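You operate a simulated robot arm through the tools that you are given. There is no shell and no other tool. Be economical: measure what you need, move in short steps, check, and stop when the job is done.

You run a simulated two-armed robot. Do the job below in one go: nothing can be reset, and whatever is moved stays where it is left.

## Task
Pick up the jar from the middle shelf of the blue rack with one hand, pass it to the other hand and put it on the second shelf from the bottom of the blue rack. Set down upright: jar.

The check looks at the end state, three seconds after you hand in, the way a careful person would. Anything else that was tipped, shoved, dropped, spilled or broken makes it a failure.

## Robot
Two 7-joint arms with two-finger parallel grippers on one trunk, on a base that drives. Base frame: it is fixed to the floor where the robot stands at the start and does not move with it; the origin is under the middle of the robot, x ahead of it, y to its left, z up. Units: cm, rad, N and s.
The left shoulder is at the start at [5, 16.1, 114.8], the right one opposite. With the tool pointing down near the work surface each hand reaches from about 22 to 68 cm from the robot's upright axis, wherever it stands, measured 20 degrees to its own side. Places, roughly: second shelf of the blue rack [60, -10, 60]. Payload 3.43 kg a hand.
The TCP of each hand is the grasp point between the finger pads, 3 cm short of the fingertips. In the tool frame z runs along the fingers and y along their closing line. Largest opening 9.4 cm; finger width 2.8, thickness 1; the body of the gripper, 5 by 9.6 cm, starts 5.5 cm behind the TCP.
Orientation is told as [roll, pitch, yaw] about the base's x, y, z axes, in that order, counted from this pose: with the fingers straight down and closing along the base's y, the tool's x points along the base's -x, its y along +y and its z along -z.

## Interface
- The arms move only by the tool arm_command. It takes "left_increments", "right_increments" or both (then of equal length, played together; a hand with none holds still); each is a list of rows, each a list of 7 numbers: the turn, a rotation vector about the tool's x, y, z in degrees, then the shift along the tool's x, y, z in cm, then the finger opening in cm, from 0 to 9.4. In form: [[ax, ay, az, x, y, z, hand], ...]. A call has 1 to 12 rows; each row is the pose to reach, as a shift and turn from the pose commanded when the call began, along the tool's axes at that moment. Each row takes 0.2 s and may step no farther than 5 cm and 0.15 rad from the row before; otherwise, or with a gripper value out of range, the whole call is refused. A pose out of reach is approached as far as the arm can. The call stops where the force on the tool passes 40 N (or 10 N more than at its start, if that is more) or the arm is blocked; 0.2 s more then pass. Each finger travels about 4.5 cm/s and halts on what it meets, pressing with about 36 N; the grip force reading is that of the motor and also rises with nothing between the fingers. The clock runs only during rows and for 0.2 s after the last one: add rows that repeat a pose to give the fingers time. The reply holds the time, the measured pose of the TCP, the force on the tool along the base axes, the opening and the grip force, in the units named above and with some noise, with the torque about the TCP (base axes, N m) and any sound that the robot's microphone picked up.
- Cameras (640 x 400 px; columns grow to the right, rows downward): "scene" is now at [13.12, -1.44, 129.13]; the picture's right is [-0.15, -0.99, 0.00], its down [-0.39, 0.06, -0.92] and it looks along [0.91, -0.14, -0.39] (base axes); focal length 214 px, centre (320, 200). "left" rides on the left gripper at [7.6, -1.4, -10.2] in its tool frame; the picture's right is [0.18, 0.98, 0.00], its down [-0.75, 0.14, -0.64] and it looks along [-0.63, 0.12, 0.77] (tool axes); focal length 243 px, centre (320, 200). "right" rides on the right gripper at [7.6, 1.4, -10.2] in its tool frame; the picture's right is [-0.18, 0.98, 0.00], its down [-0.75, -0.14, -0.64] and it looks along [-0.63, -0.12, 0.77] (tool axes); focal length 243 px, centre (320, 200). There is no depth. A picture from a camera that has moved, and an enlarged one, comes with that camera's place and axes in the base frame and with its lens.
- capture(camera): a new picture of that camera. It takes no simulated time.
- slide_trunk(by): slides the trunk up (or, below 0, down) by that many cm; the arms and the scene camera ride with it, the base frame stays. It gives what a move gives, with no picture.
- drive_base(legs): drives the robot by 1 to 6 legs, each [ahead, left, turn to the left] in cm, cm and rad, along the robot's own axes; the way and the turn of a leg run together, so that a leg with both is an arc; at most 150 cm and 3.142 rad a leg. The arms and the cameras ride along, it lands a little off, and it stops where it bumps. It gives what a move gives.
- head_to(pan, tilt): turns the head with the scene camera to pan (to the left, within 1.396 rad either way) and tilt (down, from -0.506 to 1.204), counted from straight ahead of the robot. It gives what a move gives.
- close_up(camera, box): a new picture of the part [left, top, right, bottom] of that camera's present view, enlarged. It takes no simulated time.
- close_job(): hands the job in; it is judged then, once.

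Work in short steps. Places have to be worked out from the pictures, the camera data and where the tool is seen: move nearer, look again, correct. Check each grasp and each placing, and mend what went wrong. You have 120 turns and 100 pictures in all, those below and enlarged ones among them. Open the grippers and draw the arms clear of the work before you hand the job in, unless the task says otherwise; then end with one line.

The tools are called after "Emit:" as name(argument=value, ...) on one line, values as JSON. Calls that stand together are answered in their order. arm_command: Moves the arms, as the interface text tells. Its arguments: {"type":"object","properties":{"left_increments":{"type":"array","items":{"type":"array","items":{"type":"number"}}},"right_increments":{"type":"array","items":{"type":"array","items":{"type":"number"}}}},"required":[]} The other tools are called the same way: slide_trunk (by) slides the trunk up or down; drive_base (legs) drives the base; head_to (pan, tilt) turns the head that bears the scene camera; capture (camera) takes a picture; close_up (camera, box) takes an enlarged picture of a part of a camera's view; close_job () hands the job in.

At the start:

```text
time: 0.0
left_tcp_pos: [28.3, -1.85, 115.51]
left_orientation: [0.001, 0.0, -0.001]
left_wrist_force: [0.4, 0.0, -0.3]
left_wrist_torque: [0.0, 0.03, 0.04]
left_gripper_width: 9.39
left_gripper_force: 0.1
right_tcp_pos: [28.05, -29.89, 128.44]
right_orientation: [0.0, 0.0, 0.001]
right_wrist_force: [-0.1, 0.5, 0.5]
right_wrist_torque: [-0.02, 0.0, -0.01]
right_gripper_width: 9.39
right_gripper_force: 0.1
trunk travel left (down, up): [-17.5, 9.2]
robot x, y, heading: [0.01, 0.12, 0.002]
head pan, tilt: [-0.15, 0.405]
```

scene: 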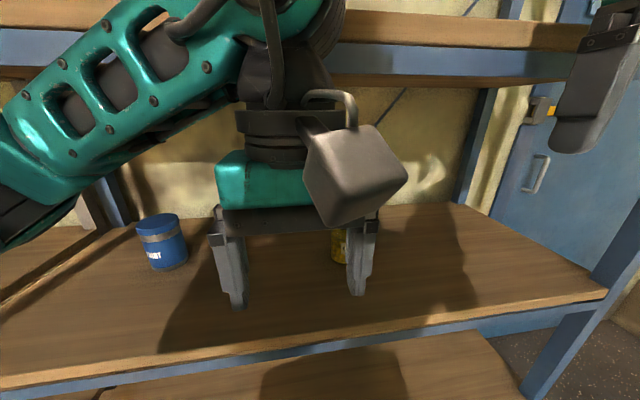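
right: 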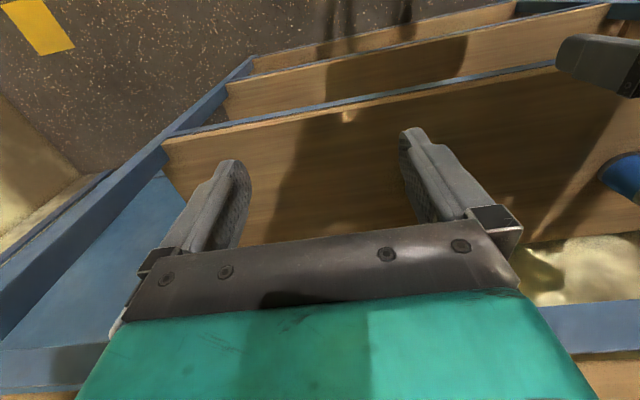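
left: 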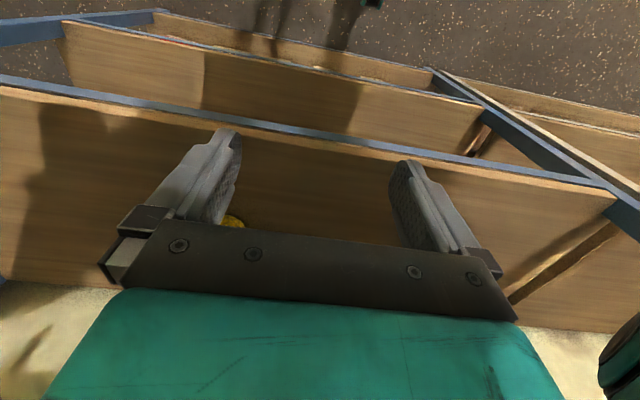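

The left arm blocks the view; a blue container and a yellow one stand on the middle shelf. I'll look closely at both.

Emit:
close_up(camera="scene", box=[100, 190, 420, 390])

Emit:
head_to(pan=-0.15, tilt=0.8)

Emit:
capture(camera="scene")

```text
2.00 times, centred on (260, 290) of scene
camera zoom: at [13.12, -1.44, 129.13], right [-0.15, -0.99, 0.0], down [-0.39, 0.06, -0.92], along [0.91, -0.14, -0.39], focal length 429 px, centre (440, 20)
```

zoom: 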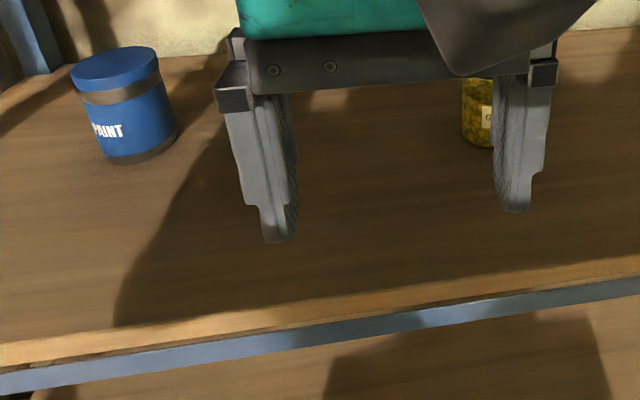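

```text
time: 0.9
left_tcp_pos: [28.23, -1.83, 115.5]
left_orientation: [0.0, -0.001, 0.0]
left_wrist_force: [0.7, -1.2, -0.5]
left_wrist_torque: [0.02, -0.01, 0.04]
left_gripper_width: 9.39
left_gripper_force: 0.0
right_tcp_pos: [27.98, -29.92, 128.48]
right_orientation: [-0.001, 0.001, 0.001]
right_wrist_force: [0.8, -0.4, -0.6]
right_wrist_torque: [-0.02, -0.01, -0.01]
right_gripper_width: 9.39
right_gripper_force: 0.0
trunk travel left (down, up): [-17.5, 9.2]
robot x, y, heading: [-0.17, -0.17, 0.004]
head pan, tilt: [-0.15, 0.799]
```

```text
95 pictures are left
camera scene: at [11.95, -1.27, 125.68], right [-0.15, -0.99, 0.0], down [-0.71, 0.11, -0.7], along [0.69, -0.1, -0.72], focal length 214 px, centre (320, 200)
```

scene: 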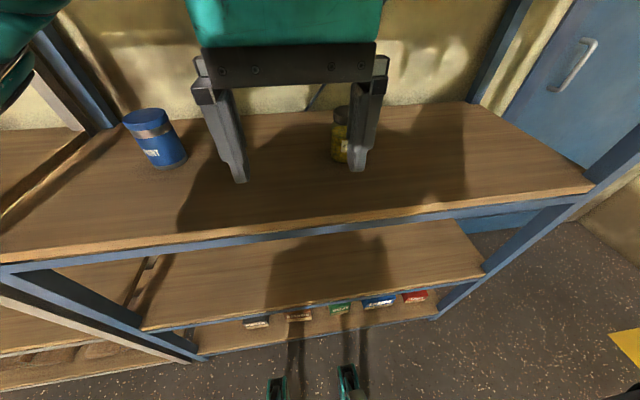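

The yellow lidded one right of centre is the jar; the blue one is a paint can. I move the left hand aside (left, +y) to see the jar.

Emit:
arm_command(left_increments=[[0, 0, 0, 0, 4, 0, 9.4], [0, 0, 0, 0, 8, 0, 9.4], [0, 0, 0, 0, 12, 0, 9.4], [0, 0, 0, 0, 16, 0, 9.4], [0, 0, 0, 0, 20, 0, 9.4]])

Emit:
capture(camera="scene")

Emit:
head_to(pan=-0.15, tilt=0.3)

Emit:
capture(camera="scene")

```text
time: 2.1
left_tcp_pos: [28.26, 18.42, 115.56]
left_orientation: [0.001, -0.001, 0.0]
left_wrist_force: [-0.2, 0.2, -0.4]
left_wrist_torque: [-0.01, -0.01, 0.03]
left_gripper_width: 9.4
left_gripper_force: 0.1
right_tcp_pos: [27.89, -29.83, 128.43]
right_orientation: [0.001, 0.001, 0.001]
right_wrist_force: [0.0, -0.5, 0.2]
right_wrist_torque: [-0.01, 0.0, 0.0]
right_gripper_width: 9.37
right_gripper_force: 0.1
trunk travel left (down, up): [-17.5, 9.2]
robot x, y, heading: [0.0, 0.2, 0.001]
head pan, tilt: [-0.15, 0.799]
```

```text
94 pictures are left
camera scene: at [11.91, -1.19, 125.68], right [-0.15, -0.99, 0.0], down [-0.71, 0.11, -0.7], along [0.69, -0.1, -0.72], focal length 214 px, centre (320, 200)
```

scene: 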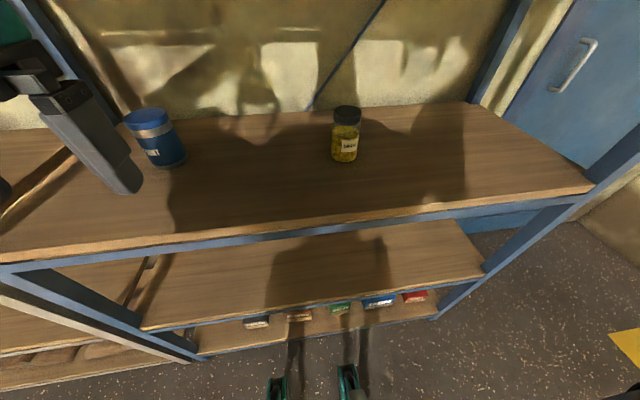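

```text
time: 3.0
left_tcp_pos: [28.26, 18.16, 115.45]
left_orientation: [0.0, -0.001, 0.001]
left_wrist_force: [-0.5, 0.6, 0.2]
left_wrist_torque: [0.04, 0.0, 0.01]
left_gripper_width: 9.41
left_gripper_force: 0.1
right_tcp_pos: [28.03, -29.97, 128.38]
right_orientation: [-0.001, 0.001, -0.001]
right_wrist_force: [0.5, -0.2, -0.7]
right_wrist_torque: [0.01, 0.01, -0.02]
right_gripper_width: 9.4
right_gripper_force: 0.1
trunk travel left (down, up): [-17.5, 9.2]
robot x, y, heading: [0.15, 0.02, 0.0]
head pan, tilt: [-0.15, 0.3]
```

```text
93 pictures are left
camera scene: at [13.21, -1.46, 130.1], right [-0.15, -0.99, 0.0], down [-0.29, 0.04, -0.96], along [0.94, -0.14, -0.3], focal length 214 px, centre (320, 200)
```

scene: 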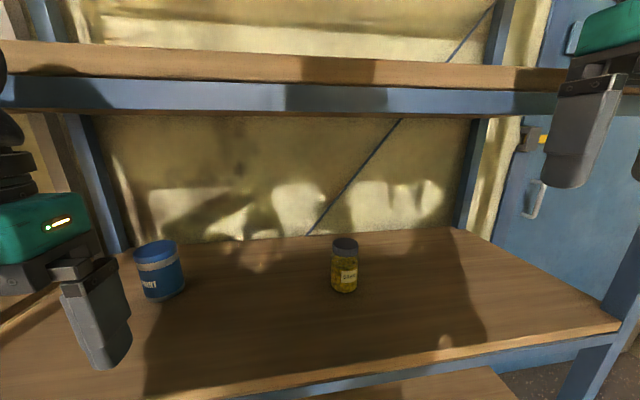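

Jar ≈ (50, -12.6), shelf top ≈ 99, front edge x ≈ 32, upper shelf underside ≈ 131 — so a forward-down tilted grasp is needed. I back up 12 cm for room, then pitch the right hand 45° forward in free space while lowering it.

Emit:
drive_base(legs=[[-12, 0, 0]])

Emit:
arm_command(right_increments=[[0, -7.5, 0, -1, 3, 2, 9.4], [0, -15, 0, -2, 6, 4, 9.4], [0, -22.5, 0, -3, 9, 6, 9.4], [0, -30, 0, -4, 12, 9, 9.4], [0, -37.5, 0, -5, 15, 12, 9.4], [0, -45, 0, -6, 17, 15, 9.4]])

Emit:
capture(camera="right")

Emit:
capture(camera="scene")

```text
time: 4.2
left_tcp_pos: [16.1, 18.3, 115.49]
left_orientation: [0.0, 0.001, 0.001]
left_wrist_force: [-0.2, -0.2, 0.3]
left_wrist_torque: [0.0, -0.05, 0.03]
left_gripper_width: 9.38
left_gripper_force: 0.1
right_tcp_pos: [15.81, -29.8, 128.41]
right_orientation: [-0.001, -0.004, 0.0]
right_wrist_force: [0.3, 0.2, -0.5]
right_wrist_torque: [-0.01, -0.02, 0.01]
right_gripper_width: 9.4
right_gripper_force: 0.0
trunk travel left (down, up): [-17.5, 9.2]
robot x, y, heading: [-11.94, -0.27, -0.003]
head pan, tilt: [-0.15, 0.3]
```

```text
time: 5.6
left_tcp_pos: [16.32, 18.22, 115.38]
left_orientation: [0.0, 0.002, 0.002]
left_wrist_force: [0.7, 1.1, 0.0]
left_wrist_torque: [0.03, 0.03, 0.0]
left_gripper_width: 9.43
left_gripper_force: 0.0
right_tcp_pos: [22.27, -12.67, 113.68]
right_orientation: [-0.003, -0.783, 0.005]
right_wrist_force: [0.2, 0.3, 0.6]
right_wrist_torque: [0.02, 0.02, 0.01]
right_gripper_width: 9.4
right_gripper_force: 0.1
right hand out of reach, approached as far as the arm can: row 6
trunk travel left (down, up): [-17.5, 9.2]
robot x, y, heading: [-12.0, 0.03, 0.002]
head pan, tilt: [-0.15, 0.3]
```

```text
92 pictures are left
camera right: at [9.71, -11.23, 115.43], right [0.13, 0.98, 0.13], down [0.08, -0.14, 0.99], along [0.99, -0.12, -0.1], focal length 243 px, centre (320, 200)
```

right: 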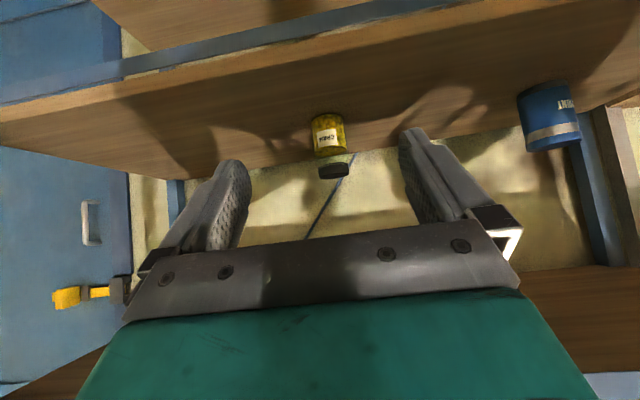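

```text
91 pictures are left
camera scene: at [1.27, -1.43, 130.09], right [-0.15, -0.99, 0.0], down [-0.29, 0.04, -0.95], along [0.94, -0.14, -0.3], focal length 214 px, centre (320, 200)
```

scene: 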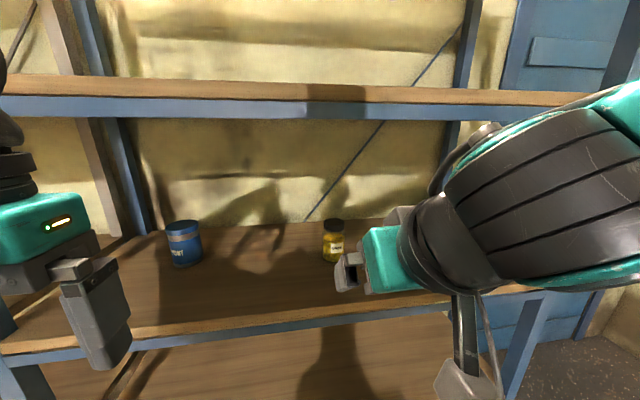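

Triangulating two views: jar axis ≈ (54.5, -13.4), shelf top ≈ 95.5, jar ≈ 11.5 tall, 6.4 wide, shelf edge x ≈ 35. I bring the right hand forward to about (40, -13.4, 106) and look again.

Emit:
arm_command(right_increments=[[0, 0, 0, -1.41, -0.14, 3.6, 9.4], [0, 0, 0, -2.83, -0.28, 7.2, 9.4], [0, 0, 0, -4.24, -0.42, 10.8, 9.4], [0, 0, 0, -5.65, -0.56, 14.4, 9.4], [0, 0, 0, -7.07, -0.7, 17.96, 9.4]])

Emit:
capture(camera="right")

Emit:
capture(camera="scene")

```text
time: 6.8
left_tcp_pos: [16.34, 18.23, 115.48]
left_orientation: [-0.002, 0.001, 0.004]
left_wrist_force: [0.4, 0.0, 0.8]
left_wrist_torque: [0.02, 0.04, 0.03]
left_gripper_width: 9.42
left_gripper_force: 0.2
right_tcp_pos: [40.15, -13.35, 105.91]
right_orientation: [0.0, -0.786, 0.0]
right_wrist_force: [0.5, -0.4, 0.9]
right_wrist_torque: [0.01, 0.03, 0.0]
right_gripper_width: 9.43
right_gripper_force: 0.1
trunk travel left (down, up): [-17.5, 9.2]
robot x, y, heading: [-12.11, -0.01, -0.002]
head pan, tilt: [-0.15, 0.3]
```

```text
90 pictures are left
camera right: at [27.55, -11.89, 107.8], right [0.13, 0.98, 0.13], down [0.08, -0.14, 0.99], along [0.99, -0.12, -0.1], focal length 243 px, centre (320, 200)
```

right: 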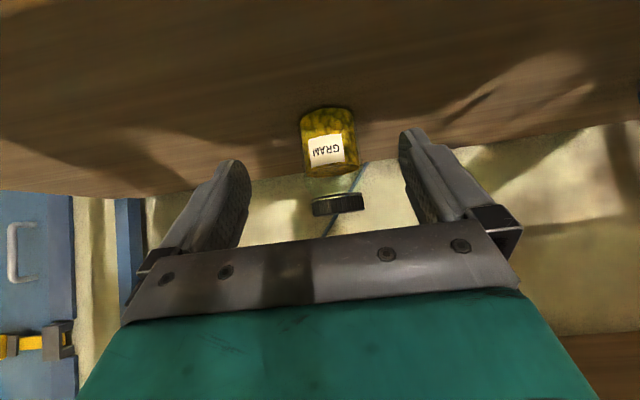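

```text
89 pictures are left
camera scene: at [1.2, -1.47, 130.1], right [-0.15, -0.99, 0.0], down [-0.29, 0.04, -0.95], along [0.94, -0.14, -0.3], focal length 214 px, centre (320, 200)
```

scene: 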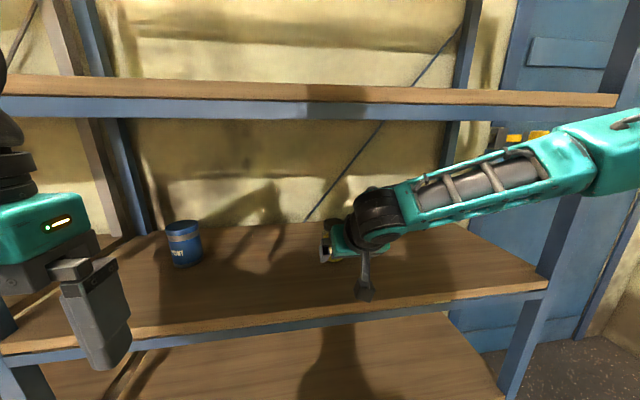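

Jar now refined: axis ≈ (56, -13.2), top ≈ 107. I advance most of the way (TCP ≈ (51, -13.2, 104)), fingers straddling, then check.

Emit:
arm_command(right_increments=[[0, 0, 0, -2.12, 0.05, 3.06, 9.4], [0, 0, 0, -4.24, 0.1, 6.13, 9.4], [0, 0, 0, -6.36, 0.15, 9.19, 9.4]])

Emit:
capture(camera="right")

```text
time: 7.6
left_tcp_pos: [16.31, 18.22, 115.5]
left_orientation: [-0.001, -0.002, 0.001]
left_wrist_force: [0.1, 0.4, 0.9]
left_wrist_torque: [-0.01, 0.03, 0.01]
left_gripper_width: 9.39
left_gripper_force: 0.1
right_tcp_pos: [49.05, -15.41, 104.64]
right_orientation: [0.001, -0.786, 0.002]
right_wrist_force: [-1.4, 0.9, 0.7]
right_wrist_torque: [0.03, -0.03, 0.04]
right_gripper_width: 9.38
right_gripper_force: 0.0
right hand out of reach, approached as far as the arm can: row 2, 3
trunk travel left (down, up): [-17.5, 9.2]
robot x, y, heading: [-12.07, -0.18, -0.004]
head pan, tilt: [-0.15, 0.3]
```

```text
88 pictures are left
camera right: at [36.48, -13.98, 106.46], right [0.13, 0.98, 0.13], down [0.08, -0.14, 0.99], along [0.99, -0.12, -0.1], focal length 243 px, centre (320, 200)
```

right: 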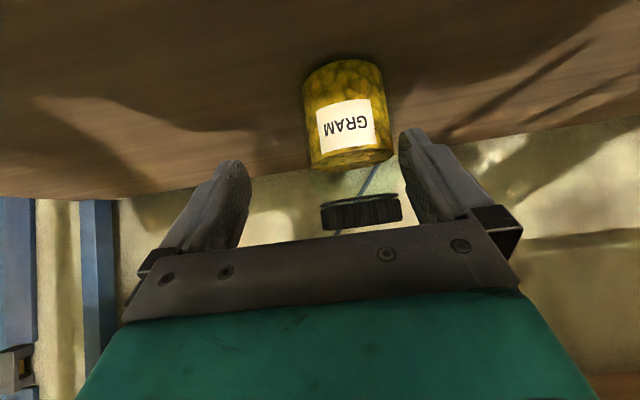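

The arm reached its limit and drifted right, with nothing touched. I retract 8 cm, re-centre, then drive 10 cm ahead.

Emit:
arm_command(right_increments=[[0, 0, 0, 2.8, 0, -2.8, 9.4], [0, 0, 0, 5.66, 0.5, -5.66, 9.4], [0, 0, 0, 5.66, 0.5, -5.66, 9.4]])

```text
time: 8.4
left_tcp_pos: [16.25, 18.25, 115.41]
left_orientation: [-0.001, 0.001, 0.002]
left_wrist_force: [-0.1, -0.5, 0.3]
left_wrist_torque: [0.01, 0.01, 0.03]
left_gripper_width: 9.38
left_gripper_force: 0.1
right_tcp_pos: [41.12, -14.94, 104.57]
right_orientation: [0.0, -0.785, 0.0]
right_wrist_force: [0.2, 0.0, -1.4]
right_wrist_torque: [0.01, -0.02, 0.01]
right_gripper_width: 9.37
right_gripper_force: 0.0
trunk travel left (down, up): [-17.5, 9.2]
robot x, y, heading: [-12.06, 0.06, -0.002]
head pan, tilt: [-0.15, 0.3]
```

The hand is at (41.1, -14.9, 104.6). I centre it on the jar's y, then drive 8 cm ahead, which leaves the fingers short of the jar's front.

Emit:
arm_command(right_increments=[[0, 0, 0, 1.4, 1.8, -1.4, 9.4], [0, 0, 0, 1.4, 1.8, -1.4, 9.4]])

Emit:
drive_base(legs=[[8, 0, 0]])

Emit:
capture(camera="right")

```text
time: 9.0
left_tcp_pos: [16.23, 18.2, 115.43]
left_orientation: [0.0, 0.002, 0.002]
left_wrist_force: [0.6, -0.2, 0.5]
left_wrist_torque: [0.0, -0.01, -0.06]
left_gripper_width: 9.4
left_gripper_force: 0.1
right_tcp_pos: [38.99, -13.17, 104.68]
right_orientation: [0.0, -0.784, -0.002]
right_wrist_force: [0.9, 0.0, -1.1]
right_wrist_torque: [0.01, -0.02, -0.01]
right_gripper_width: 9.42
right_gripper_force: 0.1
trunk travel left (down, up): [-17.5, 9.2]
robot x, y, heading: [-12.09, -0.11, 0.003]
head pan, tilt: [-0.15, 0.3]
```

```text
time: 10.1
left_tcp_pos: [24.35, 18.21, 115.42]
left_orientation: [0.0, 0.002, 0.002]
left_wrist_force: [-0.6, 0.6, -0.5]
left_wrist_torque: [0.04, 0.05, 0.01]
left_gripper_width: 9.39
left_gripper_force: 0.0
right_tcp_pos: [47.14, -13.2, 104.64]
right_orientation: [0.001, -0.784, -0.001]
right_wrist_force: [1.4, 0.7, 0.3]
right_wrist_torque: [-0.01, -0.03, -0.03]
right_gripper_width: 9.4
right_gripper_force: 0.1
trunk travel left (down, up): [-17.5, 9.2]
robot x, y, heading: [-4.13, -0.14, -0.002]
head pan, tilt: [-0.15, 0.3]
```

```text
87 pictures are left
camera right: at [34.47, -11.72, 106.48], right [0.13, 0.98, 0.13], down [0.08, -0.14, 0.99], along [0.99, -0.12, -0.1], focal length 243 px, centre (320, 200)
```

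right: 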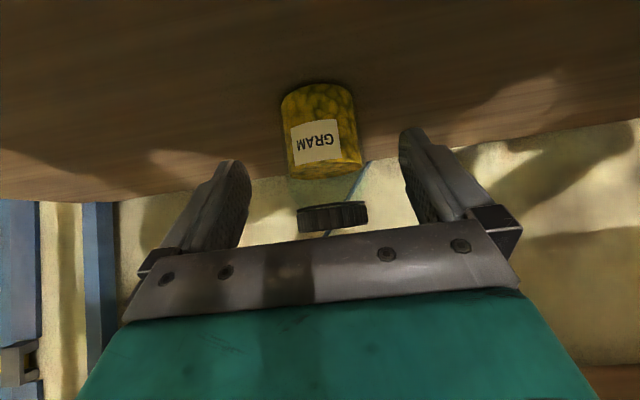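

The jar is centred between the fingers (axis ≈ (56, -13.2)). I advance to TCP ≈ (55.1, -13.2, 103.9).

Emit:
arm_command(right_increments=[[0, 0, 0, -1.72, 0, 2.05, 9.4], [0, 0, 0, -3.44, 0, 4.1, 9.4], [0, 0, 0, -5.16, 0, 6.15, 9.4]])

Emit:
capture(camera="right")

Emit:
capture(camera="scene")

```text
time: 10.9
left_tcp_pos: [24.29, 18.22, 115.4]
left_orientation: [0.001, 0.0, -0.001]
left_wrist_force: [0.2, 0.3, -0.2]
left_wrist_torque: [0.0, 0.03, 0.04]
left_gripper_width: 9.38
left_gripper_force: 0.0
right_tcp_pos: [54.67, -13.83, 104.16]
right_orientation: [0.004, -0.787, 0.0]
right_wrist_force: [0.5, 0.2, -0.4]
right_wrist_torque: [-0.01, -0.02, -0.01]
right_gripper_width: 9.38
right_gripper_force: 0.0
right hand out of reach, approached as far as the arm can: row 3
trunk travel left (down, up): [-17.5, 9.2]
robot x, y, heading: [-3.92, 0.2, -0.001]
head pan, tilt: [-0.15, 0.3]
```

```text
86 pictures are left
camera right: at [42.04, -12.35, 106.03], right [0.13, 0.98, 0.13], down [0.08, -0.14, 0.99], along [0.99, -0.12, -0.1], focal length 243 px, centre (320, 200)
```

right: 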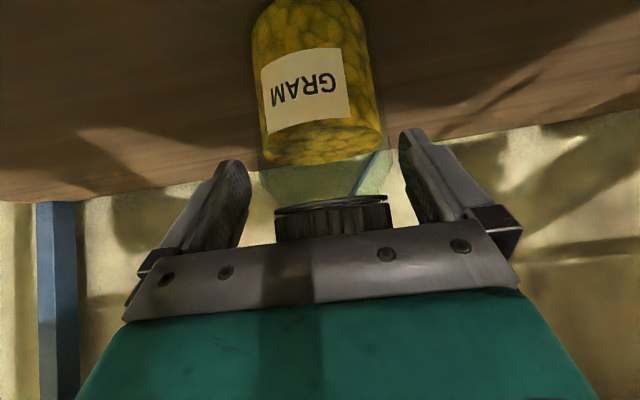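

```text
85 pictures are left
camera scene: at [9.11, -1.46, 130.11], right [-0.15, -0.99, 0.0], down [-0.29, 0.04, -0.96], along [0.94, -0.14, -0.3], focal length 214 px, centre (320, 200)
```

scene: 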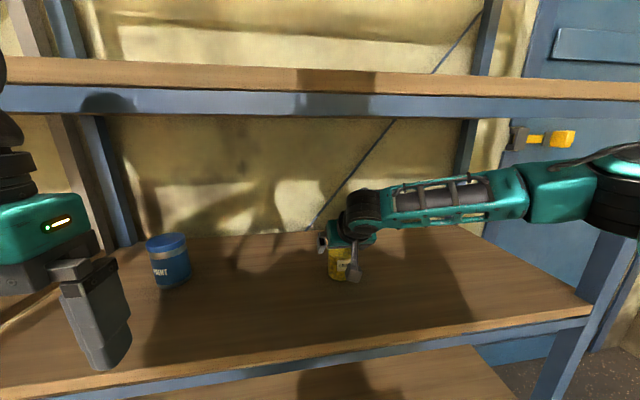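

The fingers straddle the jar; TCP is ~0.5 cm too far right. I nudge left slightly and check the pose before closing.

Emit:
arm_command(right_increments=[[0, 0, 0, 0.2, 0.5, -0.2, 9.4], [0, 0, 0, 0.2, 0.5, -0.2, 9.4]])

Emit:
capture(camera="right")

```text
time: 11.5
left_tcp_pos: [24.26, 18.11, 115.44]
left_orientation: [0.003, 0.0, 0.0]
left_wrist_force: [0.2, 0.3, -0.4]
left_wrist_torque: [-0.01, -0.03, 0.01]
left_gripper_width: 9.41
left_gripper_force: 0.0
right_tcp_pos: [54.18, -13.44, 104.22]
right_orientation: [0.002, -0.784, 0.0]
right_wrist_force: [0.1, 0.6, 0.3]
right_wrist_torque: [0.0, 0.02, 0.03]
right_gripper_width: 9.4
right_gripper_force: 0.1
trunk travel left (down, up): [-17.5, 9.2]
robot x, y, heading: [-4.31, 0.12, -0.004]
head pan, tilt: [-0.15, 0.3]
```

```text
84 pictures are left
camera right: at [41.59, -12.06, 106.11], right [0.13, 0.98, 0.13], down [0.08, -0.14, 0.99], along [0.99, -0.12, -0.1], focal length 243 px, centre (320, 200)
```

right: 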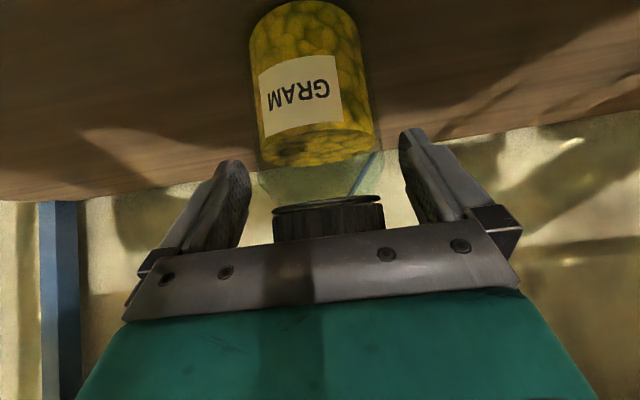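

Well centred now, but the jar sits near the fingertips. I drive 1.2 cm ahead for a deeper grip.

Emit:
drive_base(legs=[[1.2, 0, 0]])

Emit:
capture(camera="right")

```text
time: 12.2
left_tcp_pos: [25.51, 18.24, 115.6]
left_orientation: [0.0, 0.0, 0.001]
left_wrist_force: [-0.2, -0.7, -0.6]
left_wrist_torque: [-0.01, 0.0, -0.03]
left_gripper_width: 9.43
left_gripper_force: 0.0
right_tcp_pos: [55.55, -13.51, 104.15]
right_orientation: [0.001, -0.785, 0.0]
right_wrist_force: [-0.5, 0.5, 0.4]
right_wrist_torque: [0.02, -0.01, 0.0]
right_gripper_width: 9.41
right_gripper_force: 0.0
trunk travel left (down, up): [-17.5, 9.2]
robot x, y, heading: [-2.96, 0.49, 0.004]
head pan, tilt: [-0.15, 0.3]
```

```text
83 pictures are left
camera right: at [42.83, -12.05, 106.08], right [0.13, 0.98, 0.13], down [0.08, -0.14, 0.99], along [0.99, -0.12, -0.1], focal length 243 px, centre (320, 200)
```

right: 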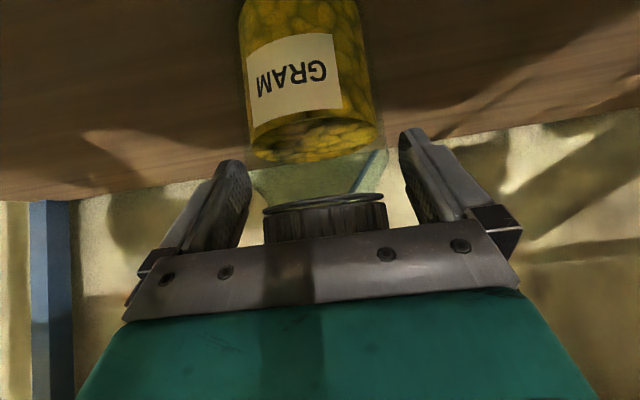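

Jar centred and deeper. I close the fingers.

Emit:
arm_command(right_increments=[[0, 0, 0, 0, 0, 0, 5], [0, 0, 0, 0, 0, 0, 5], [0, 0, 0, 0, 0, 0, 5], [0, 0, 0, 0, 0, 0, 5], [0, 0, 0, 0, 0, 0, 5]])

Emit:
capture(camera="right")

```text
time: 13.4
left_tcp_pos: [25.4, 18.26, 115.53]
left_orientation: [-0.001, 0.001, 0.0]
left_wrist_force: [-0.4, -0.4, 0.2]
left_wrist_torque: [0.01, -0.02, 0.03]
left_gripper_width: 9.4
left_gripper_force: 0.1
right_tcp_pos: [55.38, -13.41, 104.22]
right_orientation: [0.003, -0.787, 0.0]
right_wrist_force: [1.2, 1.0, 0.7]
right_wrist_torque: [-0.01, 0.0, -0.04]
right_gripper_width: 6.85
right_gripper_force: 35.4
trunk travel left (down, up): [-17.5, 9.2]
robot x, y, heading: [-2.94, -0.28, 0.002]
head pan, tilt: [-0.15, 0.3]
```

```text
82 pictures are left
camera right: at [42.78, -12.04, 106.13], right [0.13, 0.98, 0.13], down [0.08, -0.14, 0.99], along [0.99, -0.12, -0.1], focal length 243 px, centre (320, 200)
```

right: 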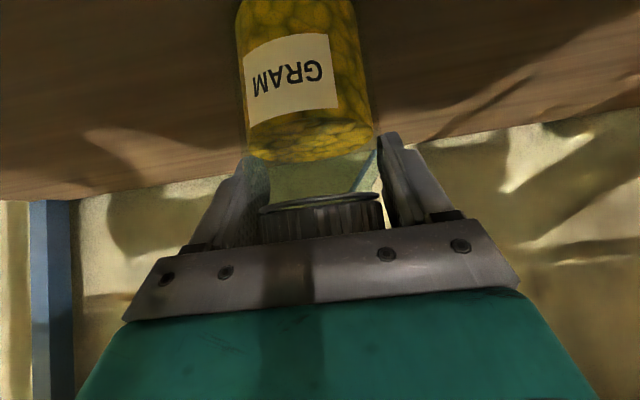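

Grip holds at 6.85 cm, 35 N. I lift 3 cm straight up.

Emit:
arm_command(right_increments=[[0, 0, 0, -0.7, 0, -0.7, 5], [0, 0, 0, -1.4, 0, -1.4, 5], [0, 0, 0, -2.12, 0, -2.12, 5]])

Emit:
capture(camera="right")

Emit:
capture(camera="scene")

```text
time: 14.2
left_tcp_pos: [25.49, 18.37, 115.47]
left_orientation: [0.001, -0.001, 0.0]
left_wrist_force: [-0.4, 0.5, 0.9]
left_wrist_torque: [-0.01, -0.04, -0.02]
left_gripper_width: 9.42
left_gripper_force: 0.1
right_tcp_pos: [55.36, -13.49, 107.32]
right_orientation: [0.001, -0.786, 0.001]
right_wrist_force: [-0.5, -0.2, -4.7]
right_wrist_torque: [0.0, -0.05, -0.02]
right_gripper_width: 6.82
right_gripper_force: 36.4
trunk travel left (down, up): [-17.5, 9.2]
robot x, y, heading: [-2.87, -0.31, 0.002]
head pan, tilt: [-0.15, 0.3]
```

```text
81 pictures are left
camera right: at [42.78, -12.06, 109.11], right [0.13, 0.98, 0.13], down [0.08, -0.14, 0.99], along [0.99, -0.12, -0.1], focal length 243 px, centre (320, 200)
```

right: 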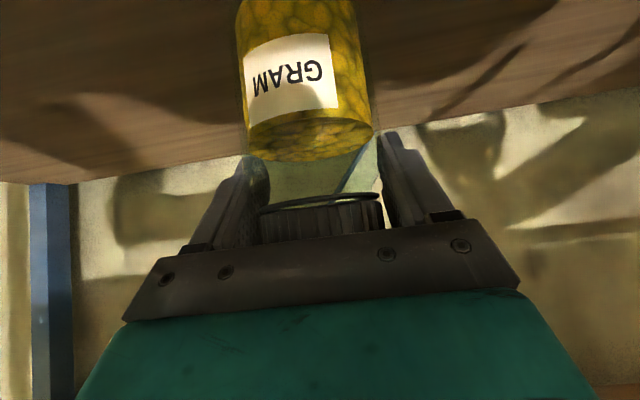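

```text
80 pictures are left
camera scene: at [10.32, -1.45, 130.1], right [-0.15, -0.99, 0.0], down [-0.29, 0.04, -0.96], along [0.94, -0.14, -0.3], focal length 214 px, centre (320, 200)
```

scene: 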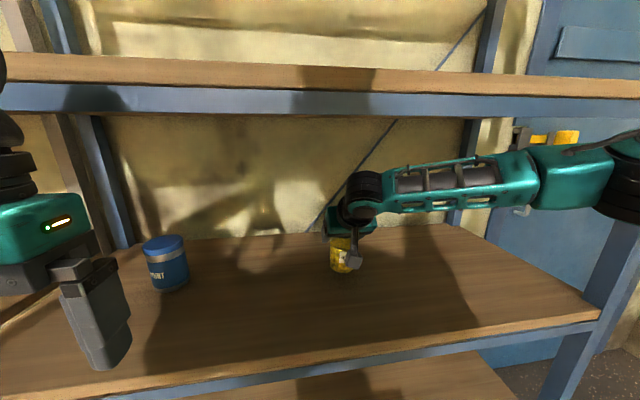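

The jar is lifted cleanly (≈0.5 kg). I drive back 16 cm, then retract the hand about 18 cm out of the rack.

Emit:
drive_base(legs=[[-16, 0, 0]])

Emit:
arm_command(right_increments=[[0, 0, 0, 2.5, 0, -2.5, 5], [0, 0, 0, 5, 0, -5, 5], [0, 0, 0, 7.5, 0, -7.5, 5], [0, 0, 0, 10, 0, -10, 5], [0, 0, 0, 12.7, 0, -12.7, 5]])

Emit:
capture(camera="scene")

```text
time: 15.7
left_tcp_pos: [9.51, 18.26, 115.61]
left_orientation: [-0.003, -0.002, -0.001]
left_wrist_force: [-0.1, -1.4, 0.6]
left_wrist_torque: [0.01, -0.04, 0.0]
left_gripper_width: 9.41
left_gripper_force: 0.0
right_tcp_pos: [39.38, -13.56, 107.21]
right_orientation: [0.002, -0.786, -0.001]
right_wrist_force: [-0.5, -0.7, -3.4]
right_wrist_torque: [0.01, -0.03, 0.02]
right_gripper_width: 6.82
right_gripper_force: 35.6
trunk travel left (down, up): [-17.5, 9.2]
robot x, y, heading: [-18.53, 0.19, 0.0]
head pan, tilt: [-0.15, 0.3]
```

```text
time: 16.9
left_tcp_pos: [9.4, 18.24, 115.5]
left_orientation: [-0.001, 0.0, 0.002]
left_wrist_force: [-0.6, 0.2, -0.8]
left_wrist_torque: [0.0, 0.02, 0.03]
left_gripper_width: 9.42
left_gripper_force: 0.0
right_tcp_pos: [21.5, -13.56, 107.18]
right_orientation: [0.0, -0.786, -0.002]
right_wrist_force: [0.3, -0.7, -3.2]
right_wrist_torque: [0.01, -0.02, 0.0]
right_gripper_width: 6.86
right_gripper_force: 35.6
trunk travel left (down, up): [-17.5, 9.2]
robot x, y, heading: [-18.58, -0.1, 0.003]
head pan, tilt: [-0.15, 0.3]
```

```text
79 pictures are left
camera scene: at [-5.65, -1.45, 130.12], right [-0.15, -0.99, 0.0], down [-0.29, 0.04, -0.96], along [0.94, -0.14, -0.29], focal length 214 px, centre (320, 200)
```

scene: 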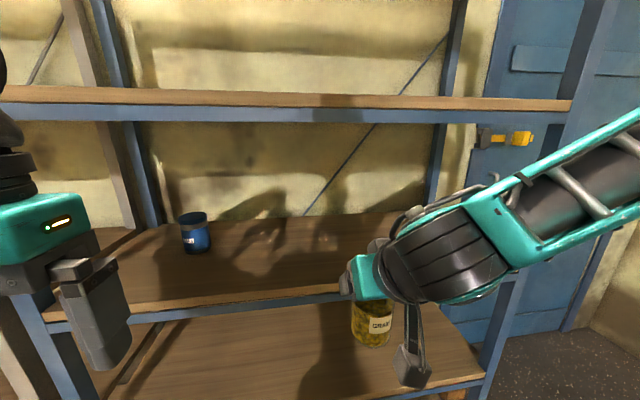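

The jar is out of the rack, base at z ≈ 98.5. I back 8 cm more, then bring the right hand down 22 cm, 8 cm left, yawed 45° to offer the jar to the left hand.

Emit:
drive_base(legs=[[-8, 0, 0]])

Emit:
arm_command(right_increments=[[-3.98, 0, -3.98, 1.945, 1, 1.945, 5], [-7.95, 0, -7.95, 3.89, 2, 3.89, 5], [-11.93, 0, -11.93, 5.835, 3, 5.835, 5], [-15.9, 0, -15.9, 7.78, 4, 7.78, 5], [-19.9, 0, -19.9, 9.725, 5, 9.725, 5], [-23.85, 0, -23.85, 11.67, 6, 11.67, 5], [-27.8, 0, -27.8, 13.615, 7, 13.615, 5], [-31.8, 0, -31.8, 15.56, 8, 15.56, 5]])

Emit:
head_to(pan=0.0, tilt=0.6)

Emit:
capture(camera="scene")

```text
time: 17.9
left_tcp_pos: [1.56, 18.19, 115.55]
left_orientation: [0.002, -0.001, 0.003]
left_wrist_force: [-0.8, -0.2, -0.4]
left_wrist_torque: [-0.05, -0.02, 0.0]
left_gripper_width: 9.41
left_gripper_force: 0.0
right_tcp_pos: [13.5, -13.53, 107.22]
right_orientation: [0.002, -0.784, 0.0]
right_wrist_force: [-0.3, 0.1, -3.2]
right_wrist_torque: [-0.01, -0.04, 0.01]
right_gripper_width: 6.84
right_gripper_force: 35.8
trunk travel left (down, up): [-17.5, 9.2]
robot x, y, heading: [-26.42, 0.21, -0.001]
head pan, tilt: [-0.15, 0.3]
```

```text
time: 19.7
left_tcp_pos: [1.64, 18.19, 115.55]
left_orientation: [-0.001, 0.001, 0.003]
left_wrist_force: [0.0, -0.4, 0.2]
left_wrist_torque: [-0.01, 0.0, -0.04]
left_gripper_width: 9.42
left_gripper_force: 0.1
right_tcp_pos: [13.43, -8.61, 88.61]
right_orientation: [-0.001, -0.785, 0.788]
right_wrist_force: [0.8, -0.2, -4.1]
right_wrist_torque: [0.05, -0.02, -0.05]
right_gripper_width: 6.85
right_gripper_force: 36.1
right hand out of reach, approached as far as the arm can: row 6, 7, 8
trunk travel left (down, up): [-17.5, 9.2]
robot x, y, heading: [-26.42, 0.15, -0.0]
head pan, tilt: [-0.15, 0.3]
```

```text
time: 20.5
left_tcp_pos: [1.63, 18.12, 115.44]
left_orientation: [0.0, 0.001, 0.001]
left_wrist_force: [1.4, -0.6, 0.8]
left_wrist_torque: [0.0, 0.01, 0.0]
left_gripper_width: 9.4
left_gripper_force: 0.0
right_tcp_pos: [13.21, -8.62, 88.61]
right_orientation: [0.003, -0.786, 0.784]
right_wrist_force: [0.7, 0.5, -3.7]
right_wrist_torque: [0.02, -0.04, 0.01]
right_gripper_width: 6.85
right_gripper_force: 35.9
trunk travel left (down, up): [-17.5, 9.2]
robot x, y, heading: [-26.55, 0.36, 0.001]
head pan, tilt: [0.0, 0.6]
```

```text
78 pictures are left
camera scene: at [-13.91, -0.07, 127.36], right [0.0, -1.0, 0.0], down [-0.56, 0.0, -0.83], along [0.83, 0.0, -0.56], focal length 214 px, centre (320, 200)
```

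scene: 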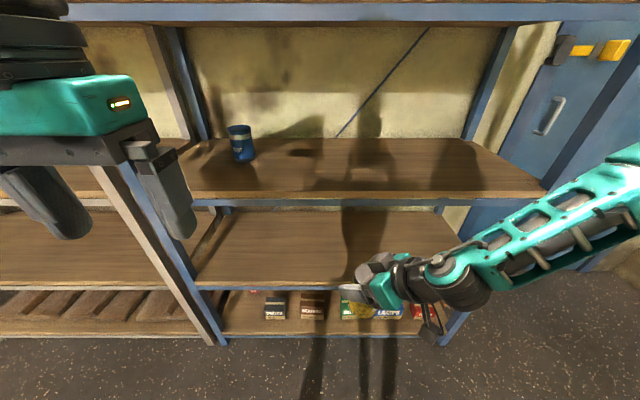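

The right hand now holds the jar at about (13.7, -8.2), base ≈ 80. I move it ahead 8/left 3/down 3, while the left hand goes down and pitches 65° forward on its own side.

Emit:
arm_command(right_increments=[[0, 0, 0, -0.42, -0.44, 0.95, 5], [0, 0, 0, -0.85, -0.88, 1.9, 5], [0, 0, 0, -1.27, -1.33, 2.86, 5], [0, 0, 0, -1.69, -1.77, 3.81, 5], [0, 0, 0, -2.11, -2.21, 4.76, 5], [0, 0, 0, -2.54, -2.65, 5.7, 5], [0, 0, 0, -2.96, -3.1, 6.67, 5], [0, 0, 0, -3.38, -3.54, 7.62, 5]], left_increments=[[0, -8.1, 0, -0.8, 0, 3.1, 9.4], [0, -16.2, 0, -1.6, 0, 6.2, 9.4], [0, -24.3, 0, -2.4, 0, 9.3, 9.4], [0, -32.4, 0, -3.2, 0, 12.5, 9.4], [0, -40.5, 0, -4, 0, 15.6, 9.4], [0, -48.6, 0, -4.8, 0, 18.7, 9.4], [0, -56.8, 0, -5.6, 0, 21.9, 9.4], [0, -65, 0, -6.4, 0, 25, 9.4]])

Emit:
capture(camera="scene")

```text
time: 22.3
left_tcp_pos: [12.43, 15.32, 94.05]
left_orientation: [-0.012, -0.893, -0.001]
left_wrist_force: [-0.5, 0.6, 0.4]
left_wrist_torque: [0.02, 0.03, -0.01]
left_gripper_width: 9.39
left_gripper_force: 0.2
left hand out of reach, approached as far as the arm can: row 3, 4, 5, 6, 7, 8
right_tcp_pos: [19.63, -9.2, 89.41]
right_orientation: [0.005, -0.785, 0.785]
right_wrist_force: [-0.3, -0.7, -3.4]
right_wrist_torque: [0.05, -0.03, 0.0]
right_gripper_width: 6.83
right_gripper_force: 35.6
right hand out of reach, approached as far as the arm can: row 1, 2, 3, 4, 5, 6, 7, 8
trunk travel left (down, up): [-17.5, 9.2]
robot x, y, heading: [-26.92, -0.06, 0.003]
head pan, tilt: [0.0, 0.6]
```

```text
77 pictures are left
camera scene: at [-13.91, -0.08, 127.36], right [0.0, -1.0, 0.0], down [-0.57, 0.0, -0.82], along [0.82, 0.0, -0.57], focal length 214 px, centre (320, 200)
```

scene: 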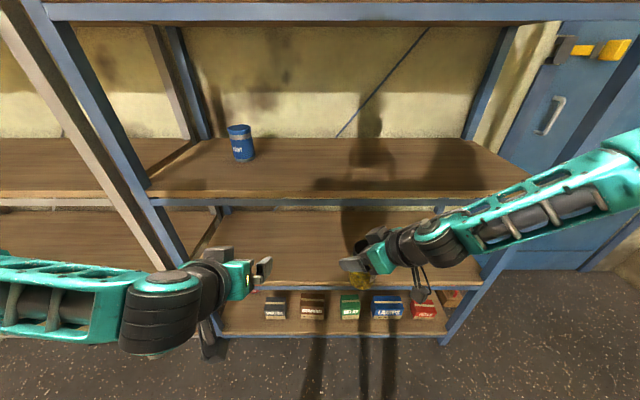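

Both hands hit reach limits from being folded close to the body. I back up another 16 cm and lower the trunk 12 cm so the hands can work farther out and lower.

Emit:
drive_base(legs=[[-16, 0, 0]])

Emit:
slide_trunk(by=-12)

Emit:
arm_command(right_increments=[[0, 0, 0, -2, -2.83, 2, 5], [0, 0, 0, -4, -5.66, 4, 5], [0, 0, 0, -6, -8.5, 6, 5]])

Emit:
capture(camera="scene")

```text
time: 23.7
left_tcp_pos: [-3.49, 15.41, 94.17]
left_orientation: [-0.01, -0.893, -0.004]
left_wrist_force: [-0.3, -0.2, 0.0]
left_wrist_torque: [-0.03, 0.01, 0.02]
left_gripper_width: 9.42
left_gripper_force: 0.0
right_tcp_pos: [3.56, -9.29, 89.42]
right_orientation: [0.0, -0.785, 0.784]
right_wrist_force: [1.2, -1.4, -3.2]
right_wrist_torque: [0.05, -0.07, -0.03]
right_gripper_width: 6.84
right_gripper_force: 36.1
trunk travel left (down, up): [-17.5, 9.2]
robot x, y, heading: [-42.53, 0.1, 0.002]
head pan, tilt: [0.0, 0.6]
```

```text
time: 25.2
left_tcp_pos: [-3.46, 15.38, 82.09]
left_orientation: [-0.011, -0.894, -0.004]
left_wrist_force: [0.2, 0.3, 0.1]
left_wrist_torque: [0.02, 0.02, 0.02]
left_gripper_width: 9.4
left_gripper_force: 0.0
right_tcp_pos: [3.5, -9.13, 77.36]
right_orientation: [0.001, -0.785, 0.784]
right_wrist_force: [-0.4, -0.6, -3.4]
right_wrist_torque: [0.05, -0.03, -0.01]
right_gripper_width: 6.83
right_gripper_force: 35.8
trunk travel left (down, up): [-5.5, 21.2]
robot x, y, heading: [-42.64, -0.06, 0.002]
head pan, tilt: [0.0, 0.6]
```

```text
time: 26.0
left_tcp_pos: [-3.5, 15.38, 82.1]
left_orientation: [-0.011, -0.891, -0.004]
left_wrist_force: [0.0, 0.6, 0.6]
left_wrist_torque: [-0.01, 0.0, -0.01]
left_gripper_width: 9.4
left_gripper_force: 0.0
right_tcp_pos: [12.79, -12.1, 80.34]
right_orientation: [-0.001, -0.786, 0.787]
right_wrist_force: [-0.1, -0.6, -3.5]
right_wrist_torque: [0.02, -0.07, -0.01]
right_gripper_width: 6.8
right_gripper_force: 36.1
right hand out of reach, approached as far as the arm can: row 1, 2, 3
trunk travel left (down, up): [-5.5, 21.2]
robot x, y, heading: [-42.6, -0.26, 0.003]
head pan, tilt: [0.0, 0.6]
```

```text
76 pictures are left
camera scene: at [-29.87, -0.09, 115.35], right [0.0, -1.0, 0.0], down [-0.57, 0.0, -0.82], along [0.82, 0.0, -0.57], focal length 214 px, centre (320, 200)
```

scene: 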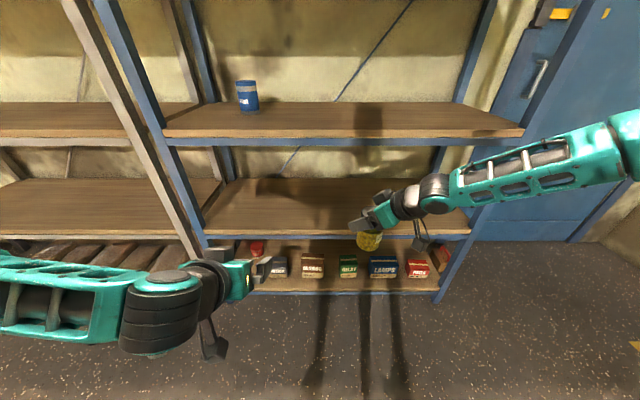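

The limits look like wrist-angle limits at that yaw. I test the left hand farther out: ahead 18, down 7, pitching to 65°.

Emit:
arm_command(left_increments=[[0, -2.8, 0, -1.2, 0, 3.7, 9.4], [0, -5.6, 0, -2.4, 0, 7.4, 9.4], [0, -8.4, 0, -3.5, 0, 11, 9.4], [0, -11.2, 0, -4.7, 0, 14.7, 9.4], [0, -14, 0, -5.9, 0, 18.4, 9.4]])

```text
time: 27.2
left_tcp_pos: [15.46, 11.74, 77.41]
left_orientation: [0.008, -1.118, 0.003]
left_wrist_force: [0.0, 0.1, -0.6]
left_wrist_torque: [0.01, -0.02, 0.0]
left_gripper_width: 9.38
left_gripper_force: 0.1
left hand out of reach, approached as far as the arm can: row 3, 4, 5
right_tcp_pos: [12.79, -12.13, 80.36]
right_orientation: [0.001, -0.786, 0.785]
right_wrist_force: [0.0, 0.2, -2.9]
right_wrist_torque: [0.01, -0.04, -0.01]
right_gripper_width: 6.79
right_gripper_force: 36.0
trunk travel left (down, up): [-5.5, 21.2]
robot x, y, heading: [-42.85, 0.37, 0.005]
head pan, tilt: [0.0, 0.6]
```

Left reached pitch 64° at (15.5, 11.7, 77.4). Now I test yawing it -45°.

Emit:
arm_command(left_increments=[[6.75, 0, 3.28, 0, 0, 0, 9.4], [13.5, 0, 6.57, 0, 0, 0, 9.4], [20.25, 0, 9.85, 0, 0, 0, 9.4], [27, 0, 13.1, 0, 0, 0, 9.4], [33.75, 0, 16.4, 0, 0, 0, 9.4], [40.5, 0, 19.7, 0, 0, 0, 9.4]])

Emit:
capture(camera="scene")

Emit:
capture(camera="left")

```text
time: 28.6
left_tcp_pos: [15.62, 11.51, 77.57]
left_orientation: [0.008, -1.137, -0.806]
left_wrist_force: [-0.9, -0.2, 0.1]
left_wrist_torque: [0.05, 0.0, 0.02]
left_gripper_width: 9.38
left_gripper_force: 0.2
left hand out of reach, approached as far as the arm can: row 1, 2, 3, 4, 5
right_tcp_pos: [12.73, -12.2, 80.46]
right_orientation: [0.004, -0.786, 0.784]
right_wrist_force: [0.9, -0.5, -3.3]
right_wrist_torque: [0.05, -0.06, 0.03]
right_gripper_width: 6.77
right_gripper_force: 36.0
trunk travel left (down, up): [-5.5, 21.2]
robot x, y, heading: [-42.45, -0.2, -0.003]
head pan, tilt: [0.0, 0.6]
```

```text
75 pictures are left
camera scene: at [-29.9, -0.17, 115.38], right [0.0, -1.0, 0.0], down [-0.56, 0.0, -0.83], along [0.83, 0.0, -0.56], focal length 214 px, centre (320, 200)
```

scene: 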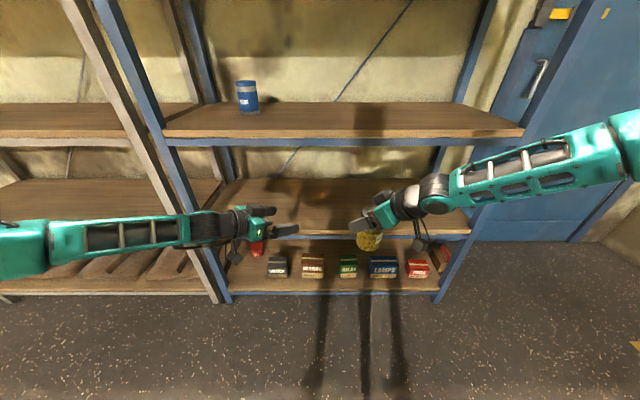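

```text
74 pictures are left
camera left: at [5.76, 19.55, 75.05], right [0.65, 0.74, -0.16], down [-0.09, 0.29, 0.95], along [0.75, -0.61, 0.25], focal length 243 px, centre (320, 200)
```

left: 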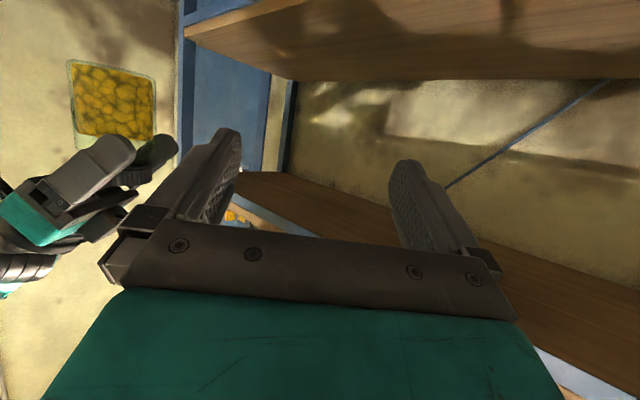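

Left has yaw -46°, pitch 65° — good for receiving. I slide it sideways (~15.6 cm along its closing axis) to line up with the jar, staying about 12 cm short of it.

Emit:
arm_command(left_increments=[[0, 0, 0, 0, -3.1, 0.5, 9.4], [0, 0, 0, 0, -6.2, 1, 9.4], [0, 0, 0, 0, -9.3, 1.5, 9.4], [0, 0, 0, 0, -12.4, 2, 9.4], [0, 0, 0, 0, -15.6, 2.5, 9.4]])

Emit:
capture(camera="left")

Emit:
capture(camera="scene")

```text
time: 29.8
left_tcp_pos: [5.91, -0.87, 76.35]
left_orientation: [0.023, -1.136, -0.819]
left_wrist_force: [-0.5, -0.7, 0.0]
left_wrist_torque: [-0.02, 0.0, 0.0]
left_gripper_width: 9.38
left_gripper_force: 0.0
right_tcp_pos: [12.68, -12.09, 80.38]
right_orientation: [0.002, -0.786, 0.784]
right_wrist_force: [0.5, -0.2, -4.0]
right_wrist_torque: [0.0, 0.0, -0.03]
right_gripper_width: 6.79
right_gripper_force: 35.7
trunk travel left (down, up): [-5.5, 21.2]
robot x, y, heading: [-42.79, -0.11, -0.002]
head pan, tilt: [0.0, 0.6]
```

```text
73 pictures are left
camera left: at [-3.98, 7.23, 73.85], right [0.65, 0.74, -0.16], down [-0.09, 0.28, 0.96], along [0.75, -0.61, 0.25], focal length 243 px, centre (320, 200)
```

left: 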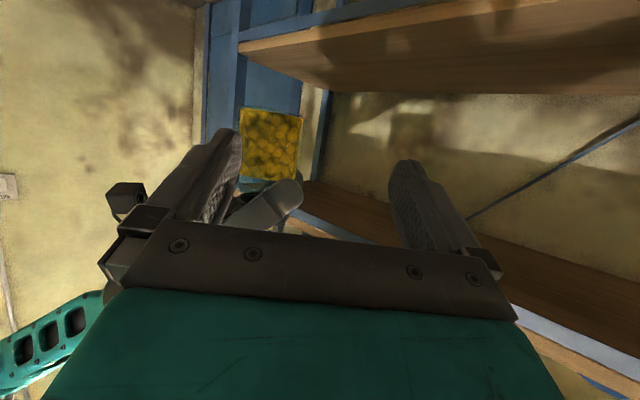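

```text
72 pictures are left
camera scene: at [-29.88, -0.09, 115.36], right [0.0, -1.0, 0.0], down [-0.57, 0.0, -0.82], along [0.82, 0.0, -0.57], focal length 214 px, centre (320, 200)
```

scene: 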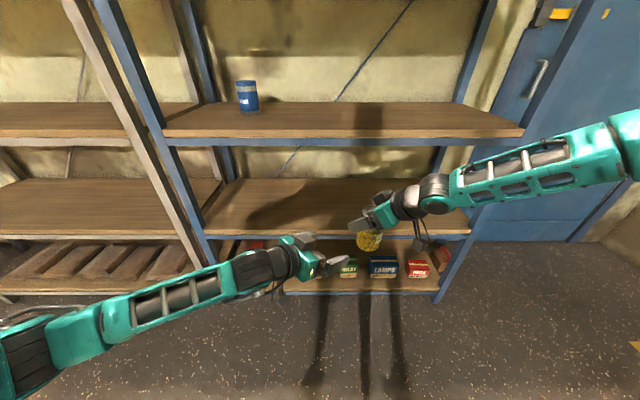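

Left is lined up except the jar appears ~2–5 cm to the left in its image. I check with the right camera and enlarged views.

Emit:
capture(camera="right")

Emit:
close_up(camera="scene", box=[260, 160, 500, 310])

Emit:
close_up(camera="left", box=[100, 80, 420, 280])

```text
71 pictures are left
camera right: at [2.86, -20.02, 82.25], right [-0.6, 0.79, 0.13], down [0.16, -0.04, 0.99], along [0.78, 0.61, -0.1], focal length 243 px, centre (320, 200)
```

right: 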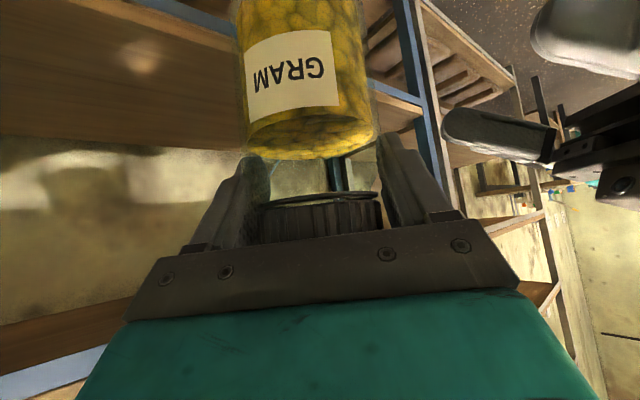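

```text
2.67 times, centred on (380, 235) of scene
camera zoom: at [-29.88, -0.09, 115.36], right [0.0, -1.0, 0.0], down [-0.57, 0.0, -0.82], along [0.82, 0.0, -0.57], focal length 572 px, centre (160, 107)
```

zoom: 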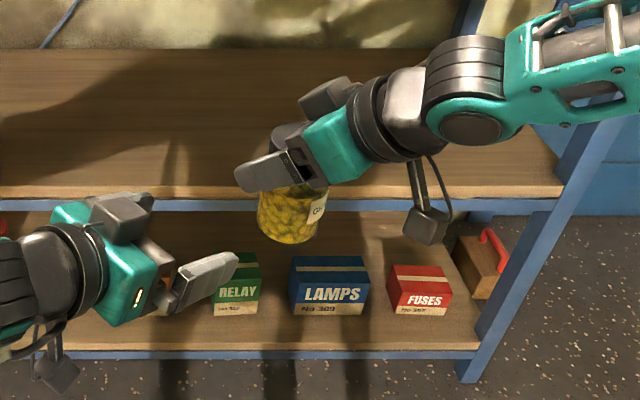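

```text
2.00 times, centred on (260, 180) of left
camera zoom: at [-3.98, 7.23, 73.85], right [0.65, 0.74, -0.16], down [-0.09, 0.28, 0.96], along [0.75, -0.61, 0.25], focal length 485 px, centre (440, 240)
```

zoom: 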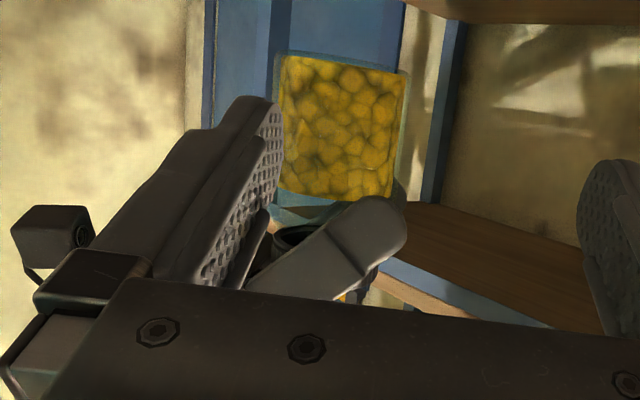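

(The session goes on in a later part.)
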